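You operate a simulated robot arm through the tools that you are given. There is no shell and no other tool. Be economical: measure what you need, move in short steps, check, and stop when the job is done.

You are at the controls of a simulated robot arm. One attempt, no reset.

TASK
Line up the wheel's white mark, tighten the hub knob and tap the blue and orange pegs home.
Fine: use the yellow mallet, two taps or more a peg; lay it on the tilt board, loosen the hub knob; leave the other pegs proud.

It is judged by the outcome, as a careful person would: the job done as asked, and still so three seconds after it is handed in. It fails if anything else is knocked over, pushed out of place, dropped, spilled or broken.

THE ROBOT
A 6-joint arm with a two-finger gripper, on a carriage that runs on a rail from [-68, 19] to [2190, -595] (x, y) and turns from -166 to 166 degrees about z. Base frame: it is fixed where the carriage stands at the start and does not move with it; the origin is on the floor, on the carriage's upright axis, x ahead of it, y to its left, z up. Units: mm, degrees, N and s.
With the tool pointing down near the work surface it reaches from about 200 to 960 mm from the robot's upright axis, wherever it stands. Its first joint turns from -166.0 to 166.0 degrees. Places, roughly: black peg [2500, -300, 1000]; blue peg [2600, -300, 1000]; green peg [2700, -200, 1000]; hub knob [2600, -200, 1000]; mallet [3000, -250, 1000]; orange peg [2500, -100, 1000]; top of the tilt board [3000, -300, 900]; white peg [2700, -100, 1000]; wooden wheel [2600, -200, 900]. Payload 2.54 kg.
The TCP is the grasp point between the finger pads, 23 mm short of the fingertips. In the tool frame z runs along the fingers and y along their closing line. Largest opening 126 mm; the body of the gripper starts 82 mm behind the TCP.
Orientation is told as [roll, pitch, yaw] about the base's x, y, z axes, in that order, counted from this pose: with the fingers straight down and closing along the base's y, the tool's x points along the base's -x, its y along +y and its z along -z.

THE INTERFACE
- The arm moves only by the tool nudge_tool. Its argument "increments" is one flat list of numbers, 7 for each row, row after row: the shift along the base's x, y, z in units of 30 mm (1.0 is 30 mm), then the turn, a rotation vector about the base's x, y, z in units of 8 degrees (1.0 is 8 degrees), then the finger opening in mm, from 0 to 126. In form: [dx, dy, dz, ax, ay, az, jaw, dx, dy, dz, ax, ay, az, jaw, ...]. A call has 1 to 8 rows; each row shifts and turns the commanded pose from where the row before left it. A call with a number of a shift or a turn outside -1 to 1 is refused whole. Each row takes 0.2 s and may step no farther than 50 mm and 8.6 degrees from the row before; otherwise, or with a gripper value out of range, the whole call is refused. Where a pose cannot be reached the arm comes as near as it can. A force on the tool above 40 N (or 10 N above the force at the start of the call, whichever is more), or a blocked arm, ends the call early, and 0.2 s more pass. Each finger halts on what it meets, pressing with about 24 N; the grip force reading is that of the motor and also rises with nothing between the fingers. The clock runs only during rows and for 0.2 s after the last one: add rows that do not move to give the fingers time. The reply holds the time, the measured pose of the TCP, the force on the tool along the base axes, the opening and the grip force, in the units named above and with some noise, with the torque about the TCP (base axes, N m) and any sound that the robot's microphone picked up, and new pictures: "views" is both (left out), scene, wrist or none.
- Cameras (640 x 400 px; columns grow to the right, rows downward): "scene" is now at [67.9, 193.7, 1406.1]; the picture's right is [-0.07, -1.00, 0.00], its down [-0.51, 0.04, -0.86] and it looks along [0.86, -0.06, -0.51] (base axes); focal length 264 px, centre (320, 200). "wrist" rides on the gripper at [82, 14, -122] in the tool frame; the picture's right is [-0.17, 0.99, 0.00], its down [-0.79, -0.13, -0.60] and it looks along [-0.59, -0.10, 0.80] (tool axes); focal length 243 px, centre (320, 200). There is no depth. A picture from a camera that has moved, and an enlarged one, comes with that camera's place and axes in the base frame and with its lens.
- raise_lower(by): slides the trunk up (or, below 0, down) by that many mm; the arm and the scene camera ride with it, the base frame stays. It gives what a move gives, with no picture.
- base_move(legs): drives the robot by 1 to 6 legs, each [ahead, left, turn to the left] in mm, mm and degrees, along the robot's own axes; the way and the turn of a leg run together, so that a leg with both is an arc; at most 1500 mm and 180 degrees a leg. The arm and the cameras ride along, it lands a little off, and it stops where it bumps. It keeps to its track: a leg is cut to what the track allows. It gives what a move gives, and a new picture of the scene camera.
- aim_head(pan, tilt): turns the head with the scene camera to pan (to the left, within 120 degrees either way) and tilt (down, from -29 to 69), counted from straight ahead of the robot. It gives what a move gives, and a new picture of the scene camera.
- inspect(camera, box): a new picture of the part [left, top, right, bottom] of that camera's present view, enlarged. The clock stands still meanwhile.
- job_done(): hands the job in; it is judged then, once.

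Go step by step. Nothing tells you exact positions but the pictures and the camera data: compare them with the known pose of the tool, close in by small moves and look again before you grip or let go. The budget is 135 turns and 274 pictures, counting those below and the enlarged ones. Unless the task says otherwise, let go and move clear before handing in, and close with one line.

The tools are called after "Call:" by a JSON object that holds its "op" and its "data". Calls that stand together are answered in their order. nudge_tool: Moves the arm, as the interface text tells. Its arguments: {"type":"object","properties":{"increments":{"type":"array"},"views":{"type":"string","enum":["both","scene","wrist","none"]}},"required":["increments"]} The other tools are called the same way: raise_lower (by) slides the trunk up or down; base_move (legs) drives the base; aim_head (pan, tilt) turns the head that bears the scene camera; inspect (camera, box) takes an enlarged picture of a part of a camera's view; job_done () hands the job in.

At the start:

```text
clock: 0.0
tool_pos: [536.4, -21.6, 1176.0]
ee_rot: [-0.1, 0.0, 0.0]
contact_force: [0.4, -0.3, -0.7]
wrist_torque: [0.0, -0.01, 0.01]
gripper_width: 126.1
finger_force: 0.0
trunk travel left (down, up): [-200.0, 290.0]
robot x, y, heading: [-3.8, -2.1, 0.0]
head pan, tilt: [-4.2, 30.5]
```

scene: 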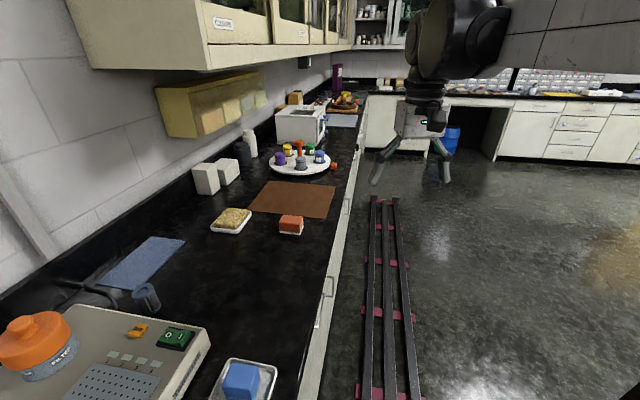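
wrist: 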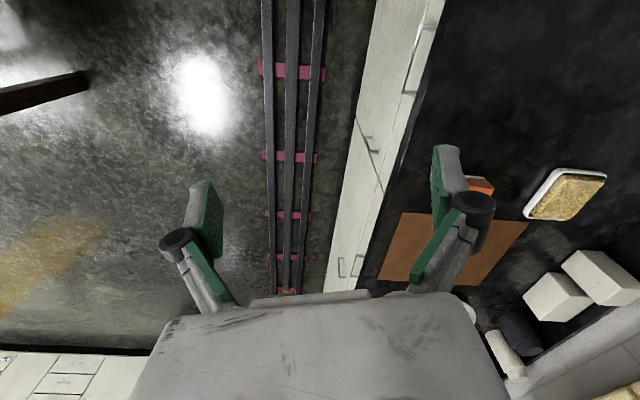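

I see a counter on the left, with a white wheel carrying coloured pegs farther along it. The rail runs beside the counter, so I'll drive along it first and then look.

Call:
{"op": "base_move", "data": {"legs": [[1200, -326, 0]]}}

```text
clock: 6.3
tool_pos: [1744.9, -362.4, 1176.3]
ee_rot: [0.1, 0.0, -1.2]
contact_force: [0.4, 0.5, -0.6]
wrist_torque: [0.02, -0.02, 0.04]
gripper_width: 125.8
finger_force: 0.0
trunk travel left (down, up): [-200.0, 290.0]
robot x, y, heading: [1208.0, -328.5, -1.2]
head pan, tilt: [-4.2, 30.5]
camera scene: at [1280.4, -136.2, 1406.1], right [-0.09, -1.0, 0.0], down [-0.5, 0.05, -0.86], along [0.86, -0.08, -0.51], focal length 264 px, centre (320, 200)
```

scene: 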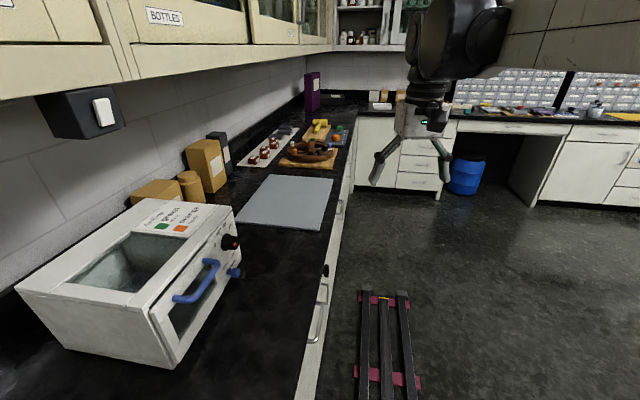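

The far wheel and a yellow item on a board look like the target area. I'll drive on, nearer to the rail's end.

Call:
{"op": "base_move", "data": {"legs": [[820, -205, 1.2]]}}

Call:
{"op": "aim_head", "data": {"pan": 15, "tilt": 40}}

```text
clock: 10.8
tool_pos: [2568.9, -573.4, 1176.9]
ee_rot: [0.0, 0.0, -0.1]
contact_force: [-0.2, 0.6, -0.3]
wrist_torque: [0.0, -0.02, -0.02]
gripper_width: 126.0
finger_force: 0.0
trunk travel left (down, up): [-200.0, 290.0]
robot x, y, heading: [2033.0, -552.5, 0.1]
head pan, tilt: [-4.2, 30.5]
camera scene: at [2100.0, -358.6, 1406.1], right [-0.07, -1.0, 0.0], down [-0.51, 0.04, -0.86], along [0.86, -0.06, -0.51], focal length 264 px, centre (320, 200)
```

scene: 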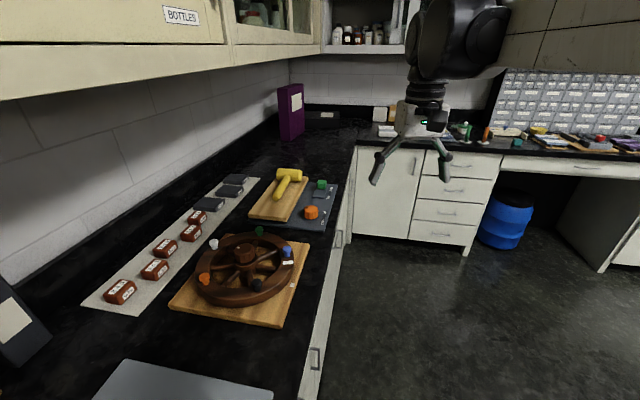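

```text
clock: 11.7
tool_pos: [2569.5, -573.5, 1176.8]
ee_rot: [0.0, 0.0, -0.2]
contact_force: [0.3, 0.3, 0.2]
wrist_torque: [0.03, 0.02, -0.01]
gripper_width: 125.8
finger_force: 0.1
trunk travel left (down, up): [-200.0, 290.0]
robot x, y, heading: [2030.3, -551.7, -0.0]
head pan, tilt: [15.0, 40.0]
camera scene: at [2092.3, -330.1, 1391.5], right [0.26, -0.97, 0.0], down [-0.62, -0.16, -0.77], along [0.74, 0.2, -0.64], focal length 264 px, centre (320, 200)
```

scene: 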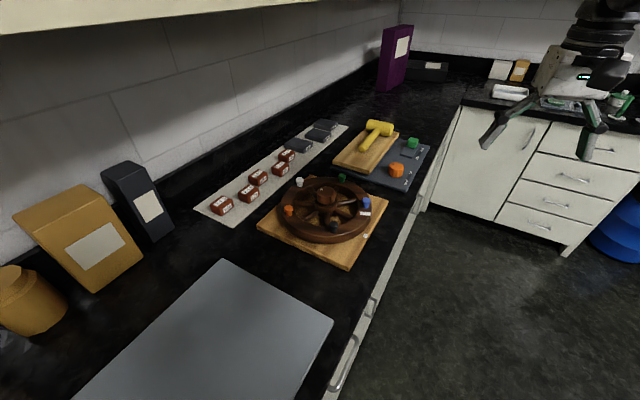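

Call:
{"op": "inspect", "data": {"camera": "scene", "box": [250, 160, 410, 270]}}

Call:
{"op": "inspect", "data": {"camera": "scene", "box": [320, 110, 440, 195]}}

```text
3.64 times, centred on (330, 215) of scene
camera zoom: at [2092.3, -330.1, 1391.5], right [0.26, -0.97, 0.0], down [-0.62, -0.16, -0.77], along [0.74, 0.2, -0.64], focal length 960 px, centre (284, 146)
```

zoom: 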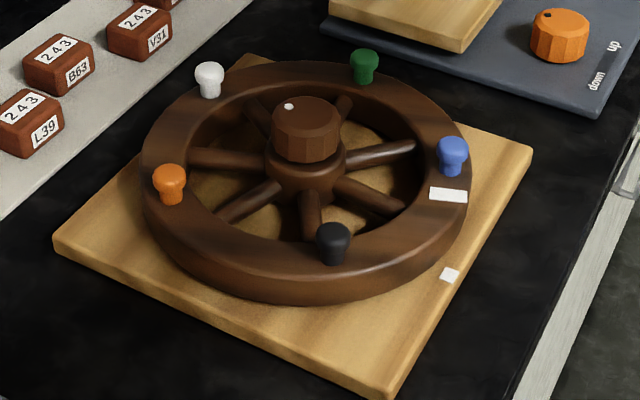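

```text
4.71 times, centred on (380, 152) of scene
camera zoom: at [2092.3, -330.1, 1391.5], right [0.26, -0.97, 0.0], down [-0.62, -0.16, -0.77], along [0.74, 0.2, -0.64], focal length 1242 px, centre (38, 424)
```

zoom: 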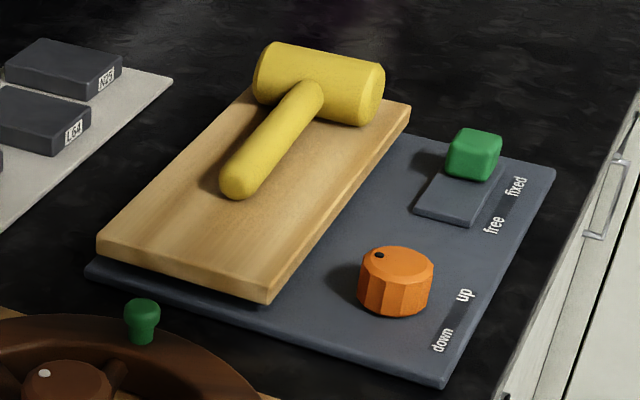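

The wheel's rim mark is near the blue peg, and the base mark is close to it. The mallet is on the tilt board. I'll drive to the rail end and bring the arm over the wheel to look.

Call:
{"op": "base_move", "data": {"legs": [[150, -41, 0]]}}

Call:
{"op": "nudge_tool", "data": {"increments": [-1, 1, 0, 0, 0, 0, 126, -1, 1, 0, 0, 0, 0, 126, -1, 1, 0, 0, 0, 0, 126, -1, 1, 0, 0, 0, 0, 126, -1, 1, 0, 0, 0, 0, 126, -1, 1, 0, 0, 0, 0, 126, -1, 1, 0, 0, 0, 0, 126, -1, 1, 0, 0, 0, 0, 126], "views": "both"}}

```text
clock: 13.1
tool_pos: [2716.3, -615.2, 1178.1]
ee_rot: [0.0, 0.0, -0.1]
contact_force: [0.3, 0.4, -0.2]
wrist_torque: [0.0, -0.01, 0.0]
gripper_width: 125.9
finger_force: 0.1
trunk travel left (down, up): [-200.0, 290.0]
robot x, y, heading: [2178.2, -594.6, 0.0]
head pan, tilt: [15.0, 40.0]
camera scene: at [2239.0, -369.9, 1391.5], right [0.26, -0.97, 0.0], down [-0.62, -0.17, -0.77], along [0.74, 0.2, -0.64], focal length 264 px, centre (320, 200)
```

scene: 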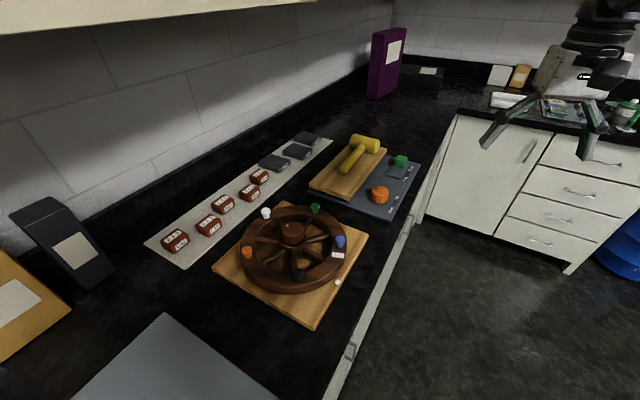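

```text
clock: 14.9
tool_pos: [2479.3, -372.9, 1176.1]
ee_rot: [-0.1, 0.0, -0.2]
contact_force: [0.5, 0.2, 0.1]
wrist_torque: [-0.02, 0.0, 0.03]
gripper_width: 126.2
finger_force: 0.1
trunk travel left (down, up): [-200.0, 290.0]
robot x, y, heading: [2178.1, -592.6, -0.0]
head pan, tilt: [15.0, 40.0]
camera scene: at [2239.2, -370.2, 1391.5], right [0.26, -0.97, 0.0], down [-0.62, -0.17, -0.77], along [0.74, 0.2, -0.64], focal length 264 px, centre (320, 200)
camera wrist: at [2397.1, -358.2, 1297.7], right [0.17, 0.99, 0.0], down [0.79, -0.13, 0.6], along [0.59, -0.1, -0.8], focal length 243 px, centre (320, 200)
```

scene: 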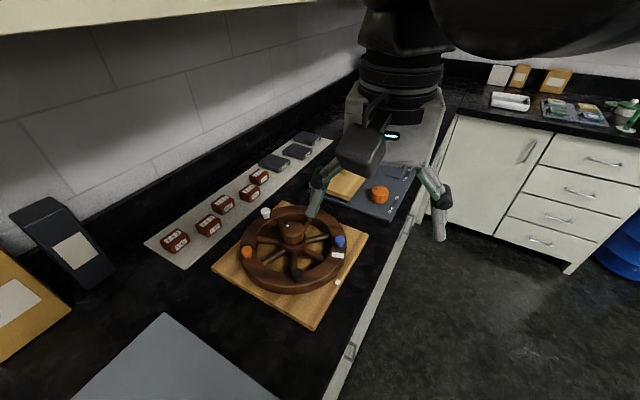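
wrist: 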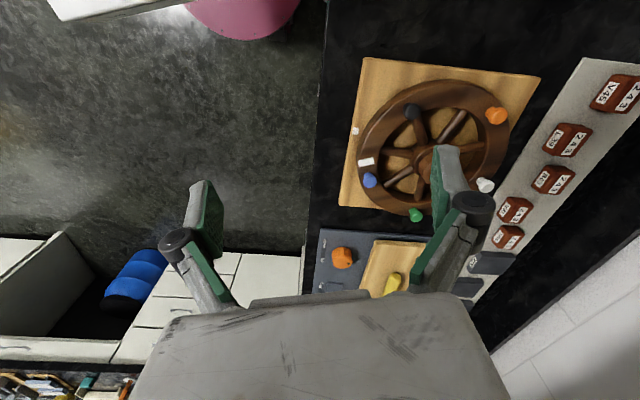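

Both cameras see the wheel now, so I'll zoom in to triangulate.

Call:
{"op": "inspect", "data": {"camera": "scene", "box": [205, 190, 375, 300]}}

Call:
{"op": "inspect", "data": {"camera": "wrist", "box": [310, 50, 560, 220]}}

```text
3.64 times, centred on (290, 245) of scene
camera zoom: at [2239.2, -370.2, 1391.5], right [0.26, -0.97, 0.0], down [-0.62, -0.17, -0.77], along [0.74, 0.2, -0.64], focal length 960 px, centre (429, 36)
```

zoom: 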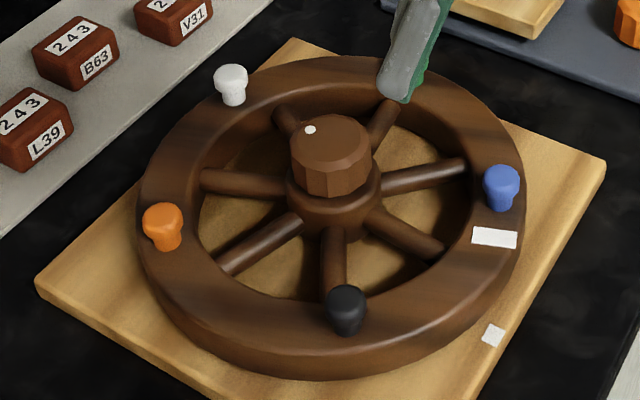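

```text
2.35 times, centred on (435, 135) of wrist
camera zoom: at [2397.1, -358.2, 1297.7], right [0.17, 0.99, 0.0], down [0.79, -0.13, 0.6], along [0.59, -0.1, -0.8], focal length 571 px, centre (49, 353)
```

zoom: 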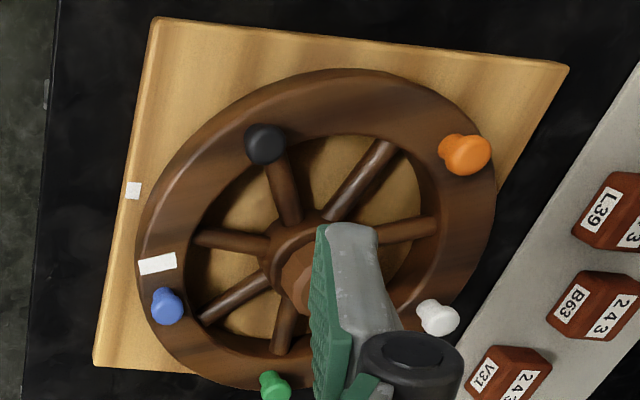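

Triangulating from both views gives these estimates:

| Item | x | y | z |
|---|---|---|---|
| Wheel centre | 2619 | −205 | – |
| Rim top | – | – | 921 |
| Peg heads | – | – | about 946 |

The wheel needs about −19° to bring its mark to the base mark. I'll centre the wrist camera over the wheel to confirm.

Call:
{"op": "nudge_tool", "data": {"increments": [0, 1, 0, 0, 0, 0, 126, 0, 1, 0, 0, 0, 0, 126, 0, 1, 0, 0, 0, 0, 126, 0, 1, 0, 0, 0, 0, 126, 0, 0.3, 0, 0, 0, 0, 126, 0, 0, 0, 0, 0, 0, 126], "views": "none"}}

Call:
{"op": "inspect", "data": {"camera": "wrist", "box": [210, 40, 450, 190]}}

```text
clock: 16.3
tool_pos: [2476.2, -245.3, 1177.0]
ee_rot: [-0.1, 0.1, -0.1]
contact_force: [0.1, 1.1, -0.3]
wrist_torque: [-0.01, -0.04, -0.03]
gripper_width: 126.0
finger_force: 0.0
trunk travel left (down, up): [-200.0, 290.0]
robot x, y, heading: [2179.3, -594.6, 0.1]
head pan, tilt: [15.0, 40.0]
```

```text
2.67 times, centred on (330, 115) of wrist
camera zoom: at [2395.4, -229.8, 1298.3], right [0.17, 0.99, 0.0], down [0.79, -0.13, 0.6], along [0.59, -0.1, -0.8], focal length 647 px, centre (293, 427)
```

zoom: 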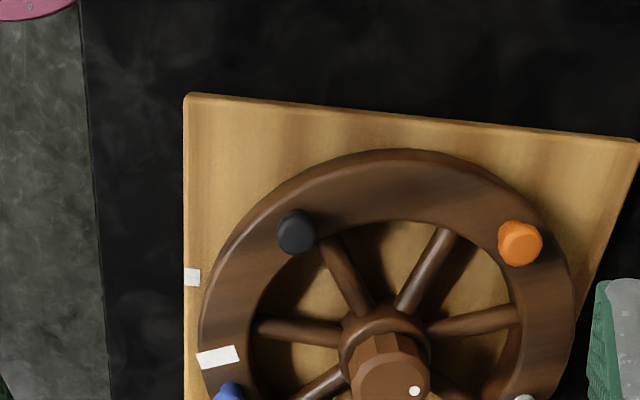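

Call:
{"op": "inspect", "data": {"camera": "wrist", "box": [230, 90, 470, 240]}}

```text
2.67 times, centred on (350, 165) of wrist
camera zoom: at [2395.4, -229.8, 1298.3], right [0.17, 0.99, 0.0], down [0.79, -0.13, 0.6], along [0.59, -0.1, -0.8], focal length 647 px, centre (240, 293)
```

zoom: 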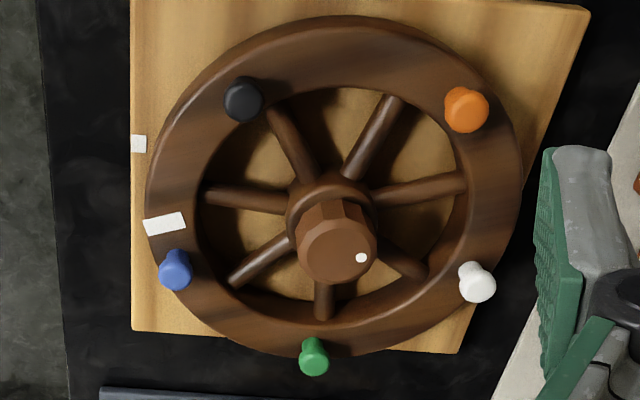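

The refined estimates are: wheel centre (2619, −206), knob top z≈965, rim radii 90–124. A spoke sits at 89° and the rim is free at about 110°. I'll grip the rim there and turn it along the arc, so next I go above that point with the fingers radial.

Call:
{"op": "nudge_tool", "data": {"increments": [0.6, 0.8, 0, 0, 0, 0.5, 70, 0.6, 0.8, 0, 0, 0, 0.5, 70, 0.6, 0.8, 0, 0, 0, 0.5, 70, 0.6, 0.8, -1, 0, 0, 0.5, 70, 0.6, 0.8, -1, 0, 0, 0.5, 70, 0.54, 0.63, -1, 0, 0, 0, 70, 0, 0, -1, 0, 0, 0, 70, 0, 0, 0, 0, 0, 0, 70]}}

```text
clock: 18.1
tool_pos: [2581.5, -108.8, 1060.4]
ee_rot: [0.1, -0.1, 19.9]
contact_force: [-0.3, -1.5, 1.5]
wrist_torque: [0.19, -0.1, -0.01]
gripper_width: 70.0
finger_force: 0.0
trunk travel left (down, up): [-200.0, 290.0]
robot x, y, heading: [2173.4, -592.6, -0.1]
head pan, tilt: [15.0, 40.0]
camera scene: at [2227.5, -349.3, 1391.2], right [0.53, -0.85, 0.0], down [-0.55, -0.35, -0.76], along [0.64, 0.41, -0.65], focal length 264 px, centre (320, 200)
camera wrist: at [2500.8, -123.0, 1181.6], right [-0.18, 0.98, 0.0], down [0.79, 0.14, 0.6], along [0.59, 0.11, -0.8], focal length 243 px, centre (320, 200)
```

scene: 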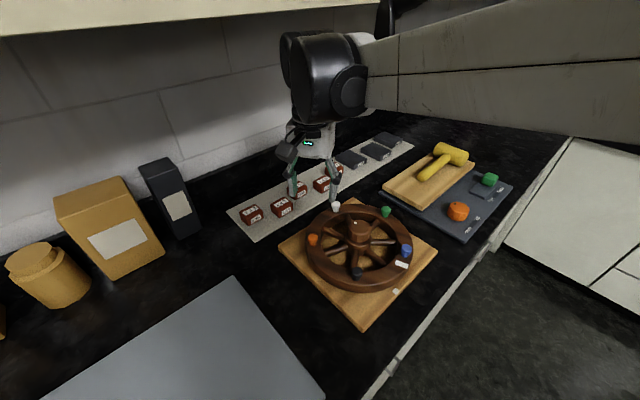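
wrist: 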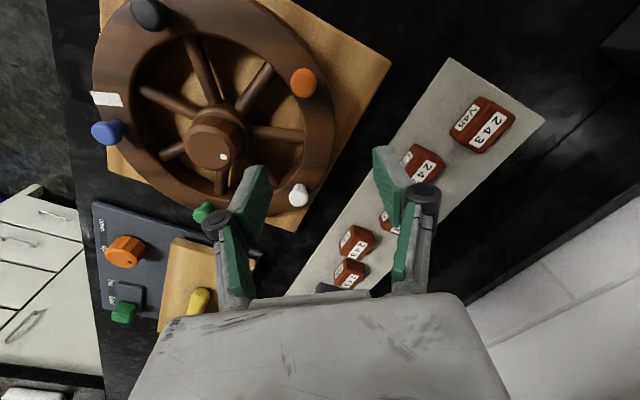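

The finger placement looks right, so I'll descend to just above the rim and look again.

Call:
{"op": "nudge_tool", "data": {"increments": [-0.07, 0, -1, 0, 0, 0, 70, 0, 0, -1, 0, 0, 0, 70, 0, 0, -1, 0, 0, 0, 70, 0, 0, -0.3, 0, 0, 0, 70, 0, 0, 0, 0, 0, 0, 70]}}

```text
clock: 19.3
tool_pos: [2581.4, -106.5, 959.8]
ee_rot: [0.0, 0.0, 19.8]
contact_force: [0.2, 0.2, 0.5]
wrist_torque: [-0.03, 0.02, -0.03]
gripper_width: 70.1
finger_force: 0.2
trunk travel left (down, up): [-200.0, 290.0]
robot x, y, heading: [2182.0, -592.2, -0.2]
head pan, tilt: [15.0, 40.0]
camera scene: at [2222.8, -338.5, 1390.5], right [0.63, -0.78, 0.0], down [-0.51, -0.41, -0.76], along [0.59, 0.48, -0.65], focal length 264 px, centre (320, 200)
camera wrist: at [2500.4, -120.6, 1079.8], right [-0.18, 0.98, 0.0], down [0.79, 0.14, 0.6], along [0.59, 0.11, -0.8], focal length 243 px, centre (320, 200)
```

scene: 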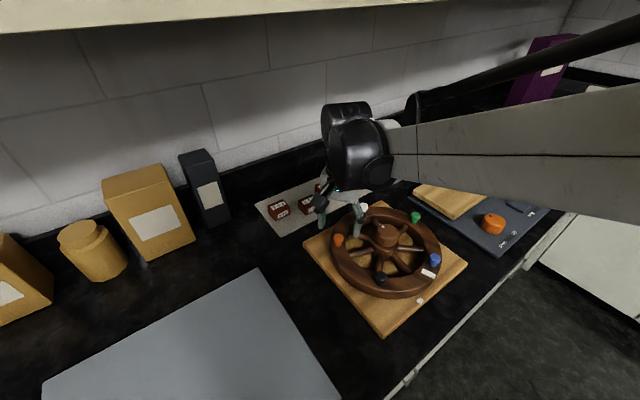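
wrist: 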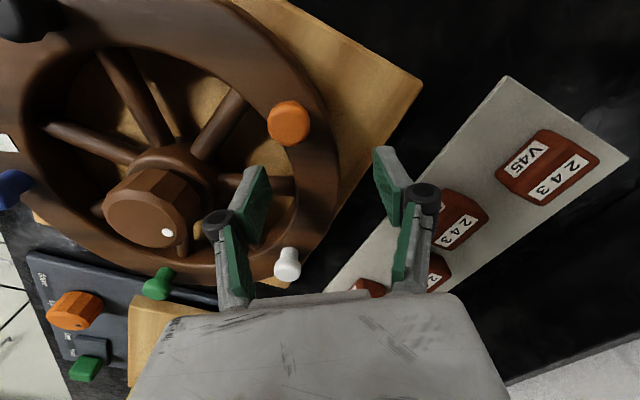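

The gap to the spoke is slim, so I'll shift 4 mm away from it, descend and close on the rim.

Call:
{"op": "nudge_tool", "data": {"increments": [-0.13, -0.04, 0, 0, 0, 0, 70, 0, 0, -0.4, 0, 0, 0, 70, 0, 0, -0.4, 0, 0, 0, 70, 0, 0, -0.4, 0, 0, 0, 70, 0, 0, 0, 0, 0, 0, 70], "views": "wrist"}}

```text
clock: 19.9
tool_pos: [2578.7, -112.2, 949.3]
ee_rot: [-0.3, -0.1, 19.7]
contact_force: [5.3, -10.5, 21.8]
wrist_torque: [-0.97, -0.36, 0.15]
gripper_width: 88.2
finger_force: 7.7
trunk travel left (down, up): [-200.0, 290.0]
robot x, y, heading: [2181.3, -593.7, -0.1]
head pan, tilt: [15.0, 40.0]
stopped in row 3: the force on the tool passed its limit at 44 N (the readings are from after the stop); the commanded pose is now the measured one
camera wrist: at [2497.7, -126.1, 1070.4], right [-0.18, 0.98, 0.0], down [0.79, 0.14, 0.6], along [0.59, 0.1, -0.8], focal length 243 px, centre (320, 200)
```

wrist: 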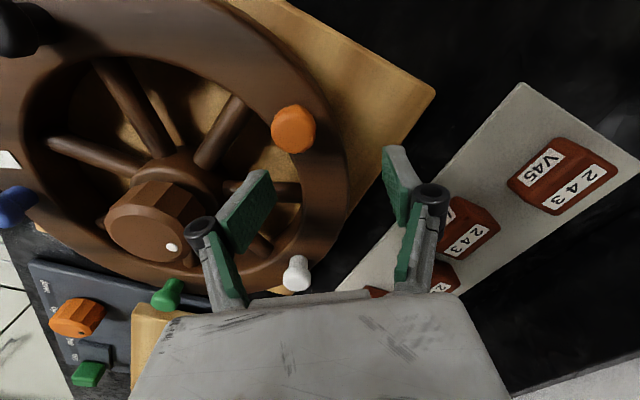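

The inner finger landed on the spoke, which is a little higher than I took it to be. I'll back up and use a freer stretch of rim at about 171°, with no pegs near and the spokes ±26° away.

Call:
{"op": "nudge_tool", "data": {"increments": [0, 0, 0.5, 0, 0, 0, 70, 0, 0, 1, 0, 0, 0, 70, 0, 0, 1, 0, 0, 0.9, 70, -0.5, -0.5, 0.5, 0, 0, 1, 70, -0.5, -0.6, 0, 0, 0, 1, 70, -0.5, -0.6, 0, 0, 0, 1, 70, -0.4, -0.6, 0, 0, 0, 1, 70, -0.3, -0.5, 0, 0, 0, 1, 70], "views": "none"}}

Call:
{"op": "nudge_tool", "data": {"increments": [0, 0, 0, 0, 0, 1, 70, 0, 0, 0, 0, 0, 0.8, 70, 0, 0, 0, 0, 0, 0, 70]}}

```text
clock: 21.7
tool_pos: [2510.3, -191.4, 1037.0]
ee_rot: [-0.2, 0.0, 67.4]
contact_force: [0.7, -0.1, -0.6]
wrist_torque: [-0.02, 0.06, 0.02]
gripper_width: 70.1
finger_force: 0.0
trunk travel left (down, up): [-200.0, 290.0]
robot x, y, heading: [2183.3, -592.3, 0.0]
head pan, tilt: [15.0, 40.0]
```

```text
clock: 22.5
tool_pos: [2511.8, -193.1, 1037.2]
ee_rot: [-0.3, 0.0, 81.6]
contact_force: [-0.4, -0.8, 0.3]
wrist_torque: [-0.02, 0.0, -0.01]
gripper_width: 70.3
finger_force: 0.1
trunk travel left (down, up): [-200.0, 290.0]
robot x, y, heading: [2177.9, -591.7, -0.1]
head pan, tilt: [15.0, 40.0]
camera scene: at [2239.5, -370.1, 1391.5], right [0.26, -0.97, 0.0], down [-0.62, -0.16, -0.77], along [0.74, 0.2, -0.64], focal length 264 px, centre (320, 200)
camera wrist: at [2486.9, -271.3, 1158.9], right [-0.95, 0.31, 0.0], down [0.24, 0.76, 0.6], along [0.19, 0.57, -0.8], focal length 243 px, centre (320, 200)
```

scene: 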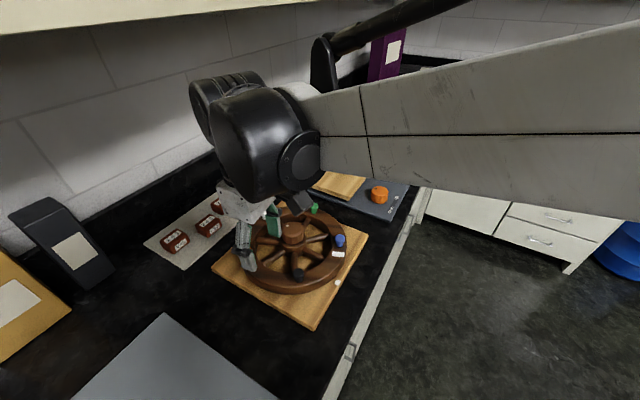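
wrist: 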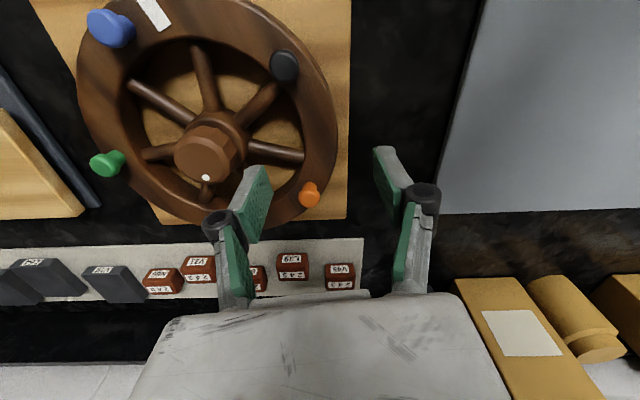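

The gap at this spot looks centred between the spokes, so I'll descend and close on the rim.

Call:
{"op": "nudge_tool", "data": {"increments": [0, 0, -1, 0, 0, 0, 70, 0, 0, -1, 0, 0, 0, 70, 0, 0, -0.5, 0, 0, 0, 70, 0, 0, -0.5, 0, 0, 0, 70, 0, 0, -0.4, 0, 0, 0, 70, 0, 0, -0.3, 0, 0, 0, 70, 0, 0, 0, 0, 0, 0, 70], "views": "wrist"}}

```text
clock: 23.6
tool_pos: [2515.0, -193.6, 949.7]
ee_rot: [-0.6, -0.2, 81.4]
contact_force: [11.7, 0.1, 23.0]
wrist_torque: [-0.16, -1.14, 0.16]
gripper_width: 87.6
finger_force: 8.8
trunk travel left (down, up): [-200.0, 290.0]
robot x, y, heading: [2182.7, -594.3, -0.2]
head pan, tilt: [15.0, 40.0]
stopped in row 5: the force on the tool passed its limit at 46 N (the readings are from after the stop); the commanded pose is now the measured one
camera wrist: at [2489.0, -271.5, 1070.8], right [-0.95, 0.31, -0.01], down [0.24, 0.76, 0.6], along [0.19, 0.57, -0.8], focal length 243 px, centre (320, 200)
```

wrist: 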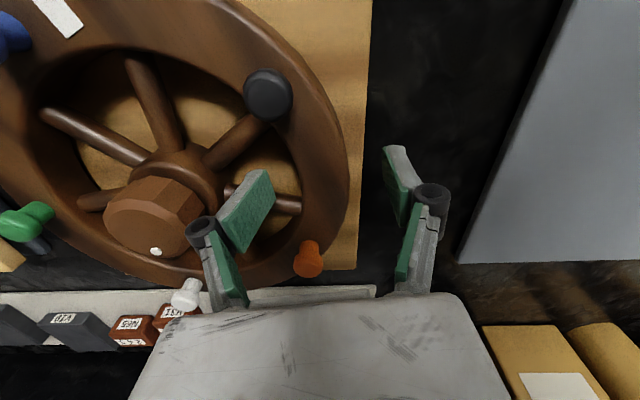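

Contact came again at the same height, so I need to see what is touching.

Call:
{"op": "inspect", "data": {"camera": "wrist", "box": [130, 100, 370, 280]}}

Call:
{"op": "inspect", "data": {"camera": "scene", "box": [200, 170, 360, 300]}}

```text
2.22 times, centred on (250, 190) of wrist
camera zoom: at [2489.0, -271.5, 1070.8], right [-0.95, 0.31, -0.01], down [0.24, 0.76, 0.6], along [0.19, 0.57, -0.8], focal length 539 px, centre (476, 222)
```

zoom: 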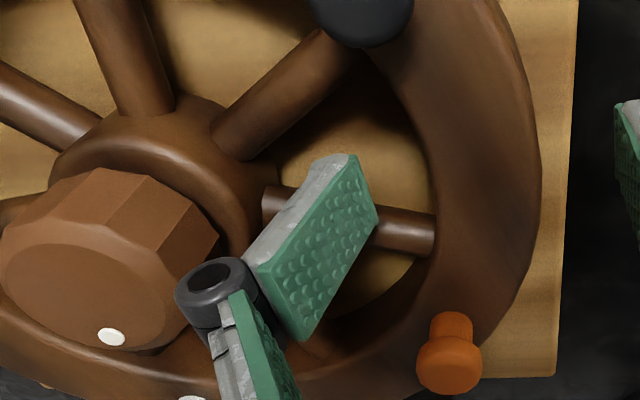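

```text
3.08 times, centred on (280, 235) of scene
camera zoom: at [2240.1, -371.1, 1391.8], right [0.26, -0.97, 0.0], down [-0.62, -0.16, -0.77], along [0.74, 0.2, -0.64], focal length 812 px, centre (443, 92)
```

zoom: 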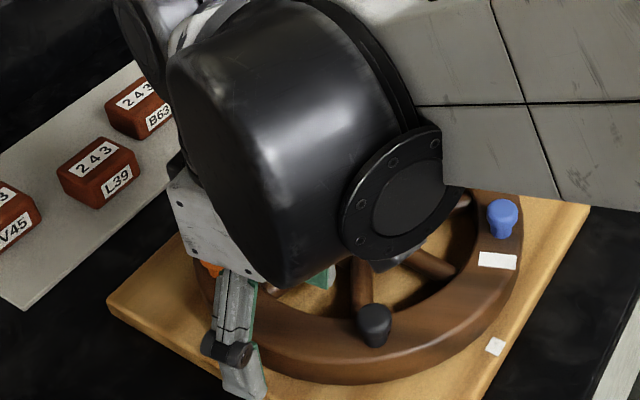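

The finger's knuckle is meeting the hub, not the fingertips. I'll lift and use a narrower opening, which keeps the knuckle farther out, then retry with a shallower bite.

Call:
{"op": "nudge_tool", "data": {"increments": [0, 0, 0.7, 0, 0, 0, 48, -0.1, 0, 0.3, 0, 0, 0, 48, 0, 0, 0, 0, 0, 0, 48, 0, 0, 0, 0, 0, 0, 48], "views": "wrist"}}

```text
clock: 24.6
tool_pos: [2511.6, -192.6, 979.8]
ee_rot: [-0.4, -0.1, 81.5]
contact_force: [-0.1, 0.3, -0.1]
wrist_torque: [0.0, 0.03, 0.02]
gripper_width: 47.9
finger_force: 0.0
trunk travel left (down, up): [-200.0, 290.0]
robot x, y, heading: [2179.8, -595.0, -0.1]
head pan, tilt: [15.0, 40.0]
camera wrist: at [2485.8, -271.1, 1100.7], right [-0.95, 0.31, -0.01], down [0.24, 0.76, 0.6], along [0.19, 0.57, -0.8], focal length 243 px, centre (320, 200)
```

wrist: 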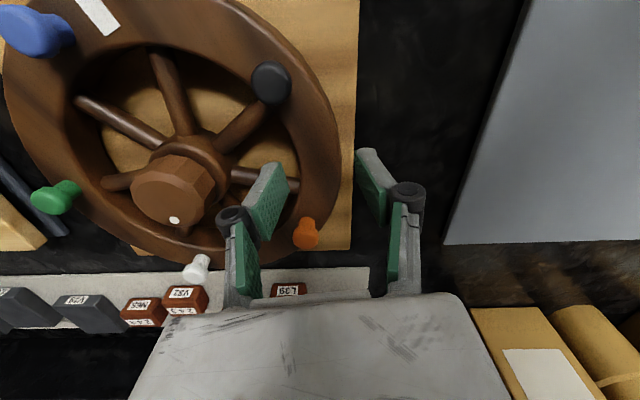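

Both pads clear the rim edges by about 8 mm. I'll descend now.

Call:
{"op": "nudge_tool", "data": {"increments": [0, 0, -0.5, 0, 0, 0, 48, 0, 0, -0.4, 0, 0, 0, 48, 0, 0, -0.4, 0, 0, 0, 48, 0, 0, -0.4, 0, 0, 0, 48, 0, 0, 0, 0, 0, 0, 48], "views": "wrist"}}

```text
clock: 25.3
tool_pos: [2513.9, -194.2, 950.9]
ee_rot: [-0.8, -0.3, 81.4]
contact_force: [6.6, -0.6, 10.8]
wrist_torque: [-0.17, -0.38, 0.06]
gripper_width: 61.1
finger_force: 3.2
trunk travel left (down, up): [-200.0, 290.0]
robot x, y, heading: [2182.3, -589.7, -0.2]
head pan, tilt: [15.0, 40.0]
stopped in row 3: the force on the tool passed its limit at 46 N (the readings are from after the stop); the commanded pose is now the measured one
camera wrist: at [2487.4, -271.0, 1070.9], right [-0.95, 0.31, -0.01], down [0.24, 0.76, 0.6], along [0.2, 0.57, -0.8], focal length 243 px, centre (320, 200)
```

wrist: 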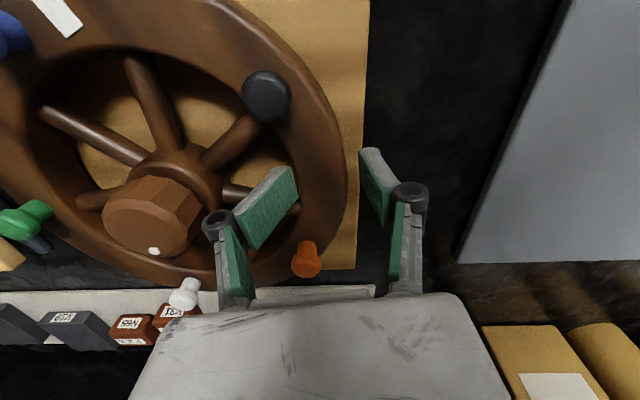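

The inner fingertip keeps stopping at rim-top level, so the wheel body can't be entered there. I'll use the blue peg head as a handle instead. It is at (2628, −311) with the fingers closing along the tangent at yaw ≈95°, so I'll lift and go above it.

Call:
{"op": "nudge_tool", "data": {"increments": [0, 0, 1, 0, 0, 0, 50, 0, 0, 1, 0, 0, 0, 50, 0, -0.8, 0.6, 0, 0, 0.6, 50, 0.9, -0.8, 0, 0, 0, 1, 50, 0.9, -0.8, 0, 0, 0, 0, 50, 1, -0.8, 0, 0, 0, 0, 50, 1, -0.7, 0, 0, 0, 0, 50, 0, 0, 0, 0, 0, 0, 50]}}

```text
clock: 27.1
tool_pos: [2625.9, -310.2, 1028.4]
ee_rot: [-0.7, -0.2, 94.3]
contact_force: [0.4, 0.1, 0.5]
wrist_torque: [0.02, 0.01, -0.01]
gripper_width: 49.9
finger_force: 0.0
trunk travel left (down, up): [-200.0, 290.0]
robot x, y, heading: [2176.5, -593.4, -0.5]
head pan, tilt: [15.0, 40.0]
camera scene: at [2240.1, -370.3, 1391.5], right [0.26, -0.97, 0.0], down [-0.62, -0.16, -0.77], along [0.74, 0.2, -0.64], focal length 264 px, centre (320, 200)
camera wrist: at [2618.1, -391.5, 1149.1], right [-1.0, 0.09, -0.01], down [0.07, 0.8, 0.6], along [0.06, 0.6, -0.8], focal length 243 px, centre (320, 200)
```

scene: 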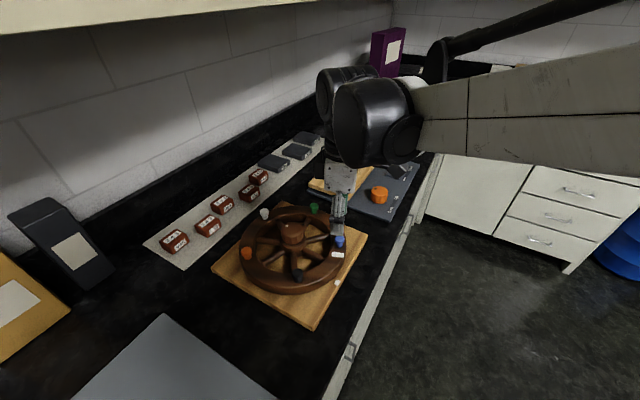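
wrist: 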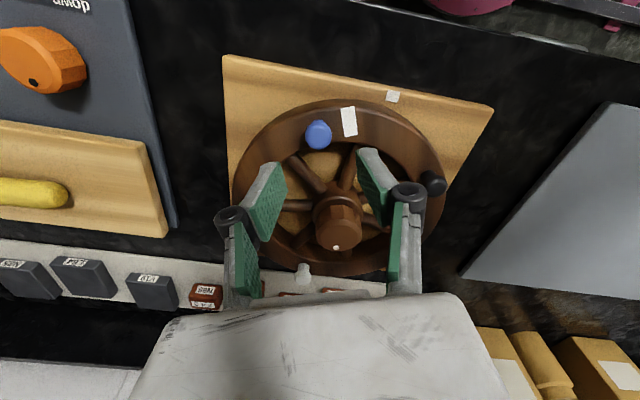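

The blue peg head is right between the fingers at (2628, −310). I'll descend to z≈953 and close on it.

Call:
{"op": "nudge_tool", "data": {"increments": [0.05, 0, -1, 0, 0, 0, 50, 0, 0, -0.7, 0, 0, 0, 50, 0, 0, -0.4, 0, 0, 0, 50, 0, 0, -0.4, 0, 0, 0, 50, 0, 0, 0, 0, 0, 0, 50], "views": "wrist"}}

```text
clock: 28.2
tool_pos: [2628.9, -310.8, 957.0]
ee_rot: [-0.8, -0.2, 94.1]
contact_force: [2.4, -2.6, 47.1]
wrist_torque: [-0.09, 1.23, -0.11]
gripper_width: 30.7
finger_force: 24.0
trunk travel left (down, up): [-200.0, 290.0]
robot x, y, heading: [2178.3, -589.9, -0.3]
head pan, tilt: [15.0, 40.0]
stopped in row 5: the force on the tool passed its limit at 52 N (the readings are from after the stop); the commanded pose is now the measured one
camera wrist: at [2619.5, -393.0, 1078.2], right [-1.0, 0.09, -0.01], down [0.07, 0.8, 0.6], along [0.07, 0.6, -0.8], focal length 243 px, centre (320, 200)
```

wrist: 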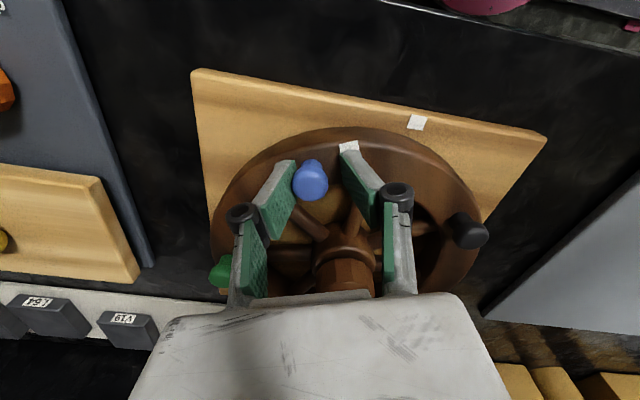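

The fingertips are touching the rim top, as they reach lower at narrow openings. I'll raise about 8 mm and close on the peg head.

Call:
{"op": "nudge_tool", "data": {"increments": [0, 0, 0.27, 0, 0, 0, 50, 0, 0, 0, 0, 0, 0, 40, 0, 0, 0, 0, 0, 0, 15, 0, 0, 0, 0, 0, 0, 8, 0, 0, 0, 0, 0, 0, 8], "views": "wrist"}}

```text
clock: 29.4
tool_pos: [2629.1, -308.6, 962.9]
ee_rot: [-0.7, -0.3, 94.2]
contact_force: [-1.3, -2.9, -3.7]
wrist_torque: [-0.06, 0.03, 0.2]
gripper_width: 20.0
finger_force: 44.4
trunk travel left (down, up): [-200.0, 290.0]
robot x, y, heading: [2178.3, -588.9, -0.2]
head pan, tilt: [15.0, 40.0]
camera wrist: at [2620.5, -392.1, 1083.5], right [-1.0, 0.09, -0.01], down [0.07, 0.8, 0.6], along [0.06, 0.6, -0.8], focal length 243 px, centre (320, 200)
```

wrist: 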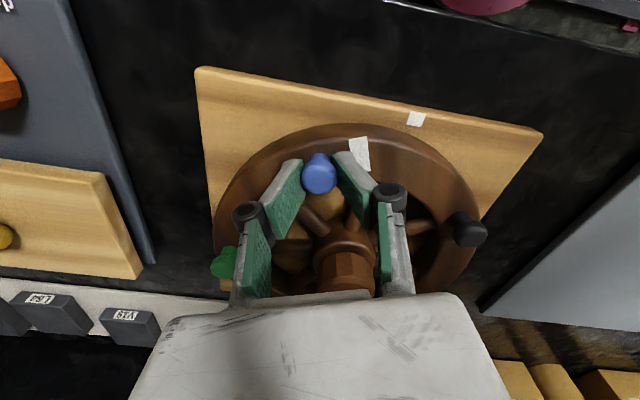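

The peg is gripped (20 mm). Now I'll turn the wheel about −15° along its arc.

Call:
{"op": "nudge_tool", "data": {"increments": [-0.178, -0.013, 0, 0, 0, -0.375, 8, -0.179, -0.003, 0, 0, 0, -0.375, 8, -0.179, 0.007, 0, 0, 0, -0.375, 8, -0.178, 0.015, 0, 0, 0, -0.375, 8, -0.177, 0.025, 0, 0, 0, -0.375, 8, 0, 0, 0, 0, 0, 0, 8], "views": "both"}}

```text
clock: 30.8
tool_pos: [2601.1, -309.1, 963.1]
ee_rot: [-0.8, -0.2, 79.2]
contact_force: [-2.1, -14.5, -21.0]
wrist_torque: [-0.16, 0.02, 0.0]
gripper_width: 19.9
finger_force: 44.8
trunk travel left (down, up): [-200.0, 290.0]
robot x, y, heading: [2181.6, -592.4, -0.3]
head pan, tilt: [15.0, 40.0]
camera scene: at [2240.5, -370.7, 1391.4], right [0.26, -0.97, 0.0], down [-0.62, -0.16, -0.77], along [0.74, 0.2, -0.64], focal length 264 px, centre (320, 200)
camera wrist: at [2572.1, -386.5, 1083.8], right [-0.94, 0.35, -0.01], down [0.27, 0.75, 0.6], along [0.22, 0.56, -0.8], focal length 243 px, centre (320, 200)
```

scene: 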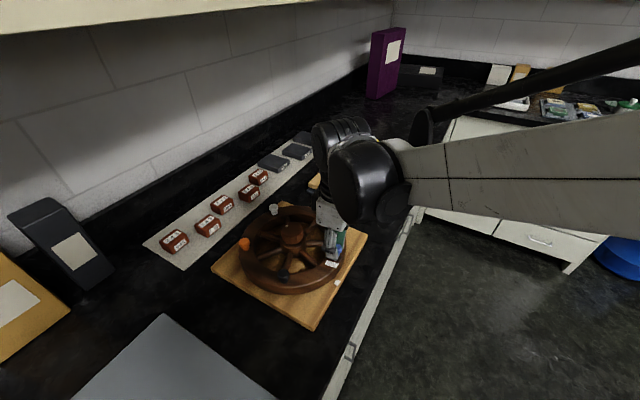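
wrist: 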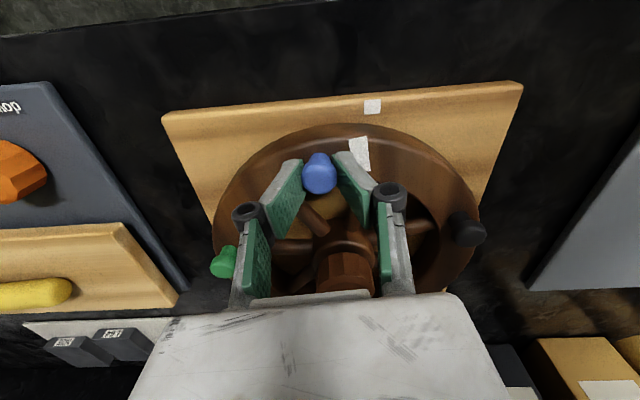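

Call:
{"op": "inspect", "data": {"camera": "wrist", "box": [250, 70, 490, 220]}}

Call:
{"op": "inspect", "data": {"camera": "scene", "box": [230, 195, 370, 310]}}

```text
2.67 times, centred on (370, 145) of wrist
camera zoom: at [2572.1, -386.5, 1083.8], right [-0.94, 0.35, -0.01], down [0.27, 0.75, 0.6], along [0.22, 0.56, -0.8], focal length 647 px, centre (187, 347)
```

zoom: 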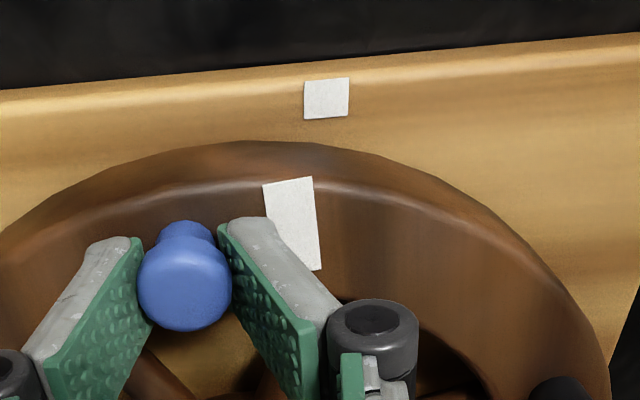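

```text
3.48 times, centred on (300, 252) of scene
camera zoom: at [2240.5, -370.7, 1391.4], right [0.26, -0.97, 0.0], down [-0.62, -0.16, -0.77], along [0.74, 0.2, -0.64], focal length 918 px, centre (390, 17)
```

zoom: 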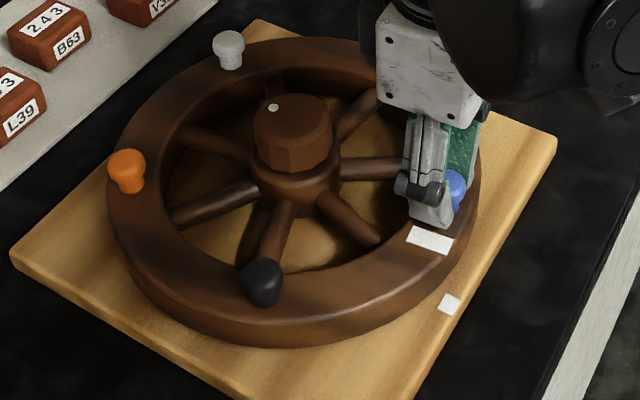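

The wheel turned with the peg. About 4–6° remains to line the marks up, so I'll turn another −4.7°.

Call:
{"op": "nudge_tool", "data": {"increments": [-0.143, -0.01, -0.03, 0, 0, -0.29, 8, -0.143, 0, 0, 0, 0, -0.29, 8, 0, 0, 0, 0, 0, 0, 8], "views": "none"}}

Call:
{"op": "inspect", "data": {"camera": "wrist", "box": [250, 70, 490, 220]}}

Call:
{"op": "inspect", "data": {"camera": "scene", "box": [230, 195, 370, 310]}}

```text
clock: 31.6
tool_pos: [2592.1, -308.8, 962.3]
ee_rot: [-0.7, -0.3, 74.6]
contact_force: [0.8, 1.2, -3.6]
wrist_torque: [0.14, -0.02, -0.02]
gripper_width: 20.0
finger_force: 44.8
trunk travel left (down, up): [-200.0, 290.0]
robot x, y, heading: [2180.4, -593.2, -0.2]
head pan, tilt: [15.0, 40.0]
```

```text
2.67 times, centred on (370, 145) of wrist
camera zoom: at [2557.6, -382.5, 1083.3], right [-0.91, 0.42, -0.01], down [0.33, 0.73, 0.6], along [0.26, 0.54, -0.8], focal length 647 px, centre (187, 347)
```

zoom: 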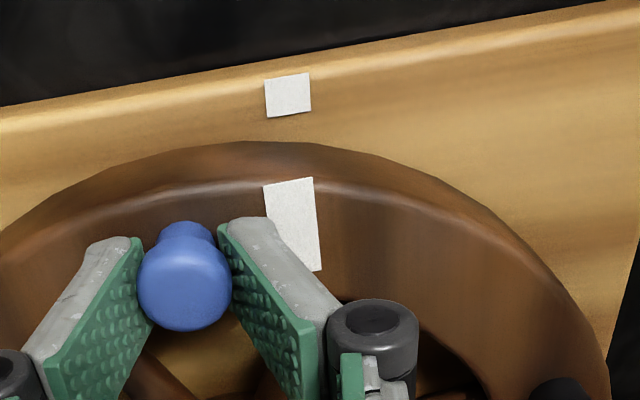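

```text
3.48 times, centred on (300, 252) of scene
camera zoom: at [2239.9, -370.0, 1391.5], right [0.26, -0.97, 0.0], down [-0.62, -0.16, -0.77], along [0.74, 0.2, -0.64], focal length 918 px, centre (390, 17)
```

zoom: 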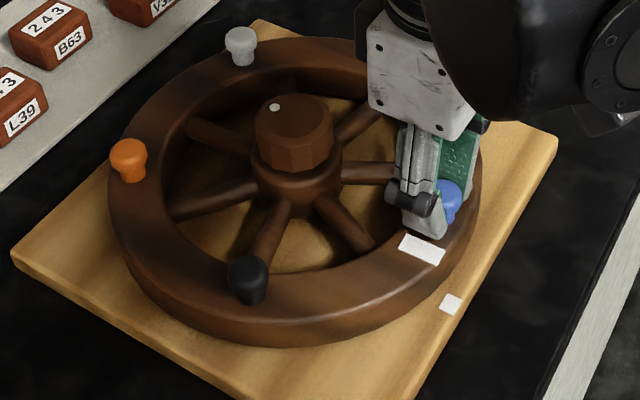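

Both views put the marks within about 1°. I'll release the peg and lift to check.

Call:
{"op": "nudge_tool", "data": {"increments": [0, 0, 0, 0, 0, 0, 44, 0, 0, 0, 0, 0, 0, 44, 0, 0, 0.5, 0, 0, 0, 44, 0, 0, 1, 0, 0, 0, 44, 0, 0, 1, 0, 0, 0, 44, 0, -0.5, 1, 0, 0, 0, 44, 0, -0.5, 0.5, 0, 0, 0, 44, 0, 0, 0, 0, 0, 0, 44]}}

```text
clock: 33.4
tool_pos: [2592.7, -339.8, 1083.6]
ee_rot: [-0.7, -0.3, 74.6]
contact_force: [-0.3, 0.8, -1.9]
wrist_torque: [0.05, -0.02, -0.03]
gripper_width: 43.9
finger_force: 0.2
trunk travel left (down, up): [-200.0, 290.0]
robot x, y, heading: [2176.8, -596.2, -0.1]
head pan, tilt: [15.0, 40.0]
camera scene: at [2239.7, -370.5, 1391.5], right [0.26, -0.97, 0.0], down [-0.62, -0.16, -0.77], along [0.74, 0.2, -0.64], focal length 264 px, centre (320, 200)
camera wrist: at [2558.0, -413.9, 1203.4], right [-0.91, 0.42, -0.01], down [0.33, 0.73, 0.6], along [0.26, 0.54, -0.8], focal length 243 px, centre (320, 200)
```

scene: 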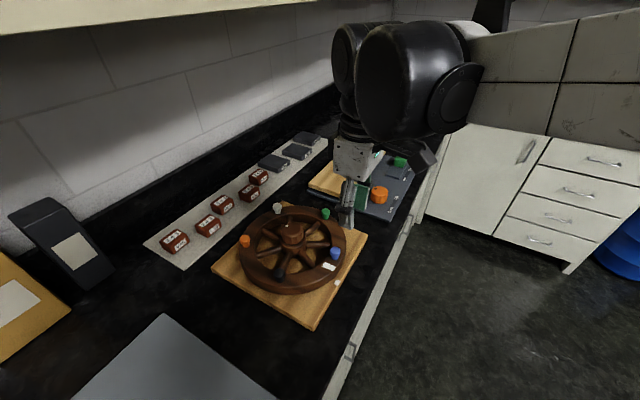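
wrist: 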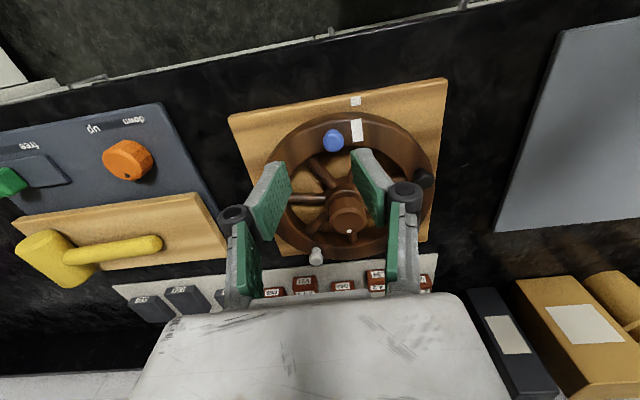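

Call:
{"op": "inspect", "data": {"camera": "wrist", "box": [220, 70, 460, 260]}}

```text
2.11 times, centred on (340, 165) of wrist
camera zoom: at [2558.0, -413.9, 1203.4], right [-0.91, 0.42, -0.01], down [0.33, 0.73, 0.6], along [0.26, 0.54, -0.8], focal length 511 px, centre (278, 274)
```

zoom: 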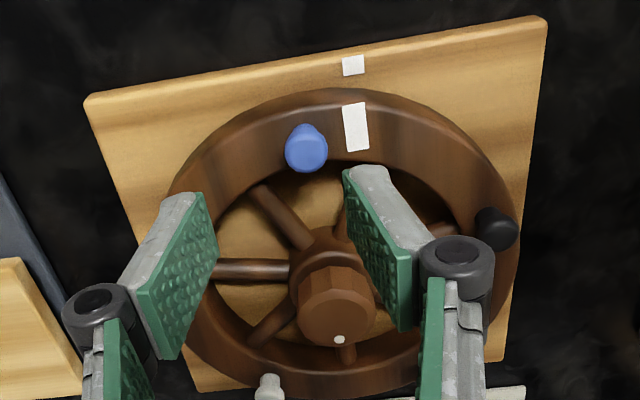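

The marks are aligned. Next I'll move above the hub knob (about 49 mm wide, top z≈965) to grip and tighten it clockwise.

Call:
{"op": "nudge_tool", "data": {"increments": [0.22, 1, 0, 0, 0, 0, 76, 0.22, 1, 0, 0, 0, 0, 76, 0.22, 1, 0, 0, 0, 0, 76, 0.22, 1, 0, 0, 0, 0, 76, 0, 0.44, -0.5, 0, 0, 0, 76, 0, 0, -1, 0, 0, 0, 76, 0, 0, -0.8, 0, 0, 0, 76, 0, 0, 0, 0, 0, 0, 76]}}

```text
clock: 35.2
tool_pos: [2618.9, -205.1, 1010.8]
ee_rot: [-0.6, -0.2, 74.5]
contact_force: [0.3, 0.3, 0.0]
wrist_torque: [-0.05, 0.03, 0.0]
gripper_width: 75.8
finger_force: 0.0
trunk travel left (down, up): [-200.0, 290.0]
robot x, y, heading: [2176.1, -595.8, -0.4]
head pan, tilt: [15.0, 40.0]
camera scene: at [2239.9, -370.0, 1391.4], right [0.26, -0.97, 0.0], down [-0.62, -0.16, -0.77], along [0.74, 0.2, -0.64], focal length 264 px, centre (320, 200)
camera wrist: at [2583.4, -280.1, 1133.1], right [-0.91, 0.42, -0.01], down [0.33, 0.73, 0.6], along [0.26, 0.54, -0.8], focal length 243 px, centre (320, 200)
```

scene: 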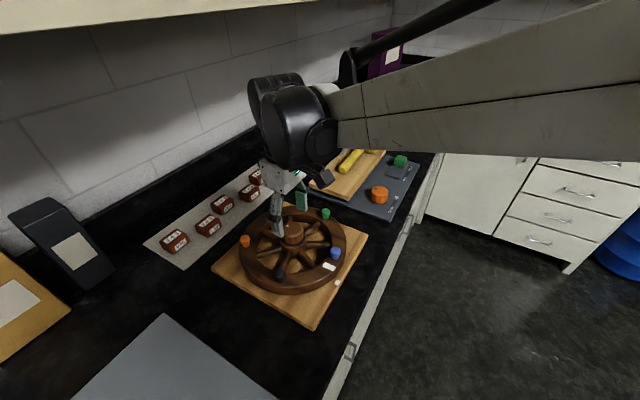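
wrist: 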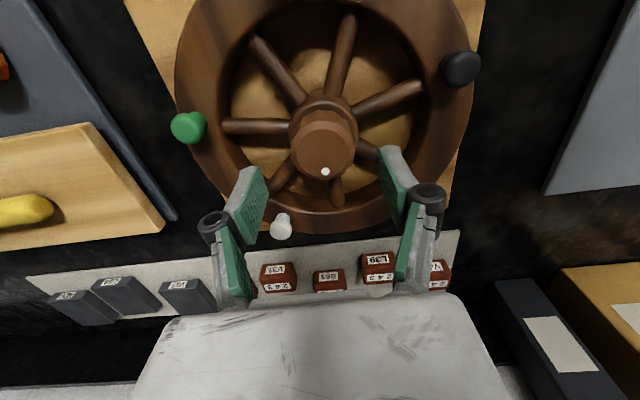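

The knob is centred, so I'll descend to z≈972 and grip it.

Call:
{"op": "nudge_tool", "data": {"increments": [-0.05, 0, -0.6, 0, 0, 0, 76, 0, 0, -0.4, 0, 0, 0, 76, 0, 0, -0.3, 0, 0, 0, 76, 0, 0, 0, 0, 0, 0, 60, 0, 0, 0, 0, 0, 0, 44, 0, 0, 0, 0, 0, 0, 38, 0, 0, 0, 0, 0, 0, 38], "views": "wrist"}}

```text
clock: 36.8
tool_pos: [2615.7, -206.3, 971.2]
ee_rot: [-0.7, -0.2, 74.5]
contact_force: [-8.3, -2.0, -7.1]
wrist_torque: [0.02, 0.24, -0.02]
gripper_width: 48.0
finger_force: 44.9
trunk travel left (down, up): [-200.0, 290.0]
robot x, y, heading: [2179.6, -591.6, -0.2]
head pan, tilt: [15.0, 40.0]
camera wrist: at [2581.0, -280.6, 1094.1], right [-0.91, 0.42, -0.01], down [0.33, 0.73, 0.6], along [0.26, 0.54, -0.8], focal length 243 px, centre (320, 200)
```

wrist: 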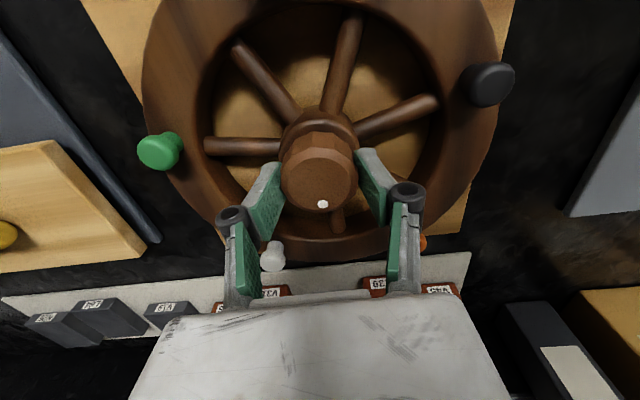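

The knob is gripped at 48 mm. I'll turn it clockwise in steps and watch the torque and the wheel.

Call:
{"op": "nudge_tool", "data": {"increments": [0, 0, 0, 0, 0, -1, 38, 0, 0, 0, 0, 0, -1, 38, 0, 0, 0, 0, 0, -1, 38, 0, 0, 0, 0, 0, -1, 38, 0, 0, 0, 0, 0, 0, 38], "views": "wrist"}}

```text
clock: 38.0
tool_pos: [2616.7, -207.0, 972.2]
ee_rot: [-0.6, -0.3, 42.4]
contact_force: [-11.7, -8.8, -20.9]
wrist_torque: [-0.16, 0.17, -0.03]
gripper_width: 48.2
finger_force: 44.7
trunk travel left (down, up): [-200.0, 290.0]
robot x, y, heading: [2179.2, -591.8, -0.1]
head pan, tilt: [15.0, 40.0]
camera wrist: at [2547.6, -250.0, 1094.2], right [-0.54, 0.84, -0.01], down [0.67, 0.44, 0.6], along [0.51, 0.32, -0.8], focal length 243 px, centre (320, 200)
```

wrist: 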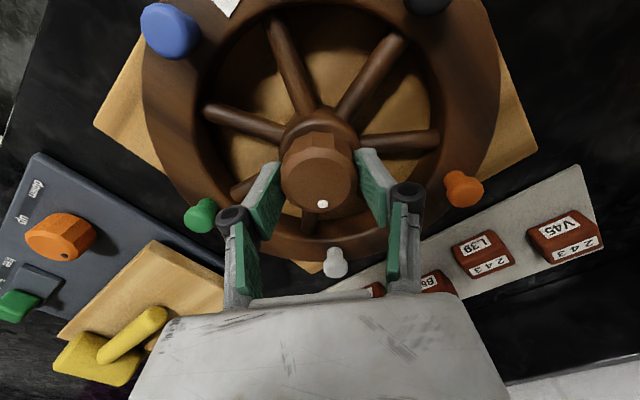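

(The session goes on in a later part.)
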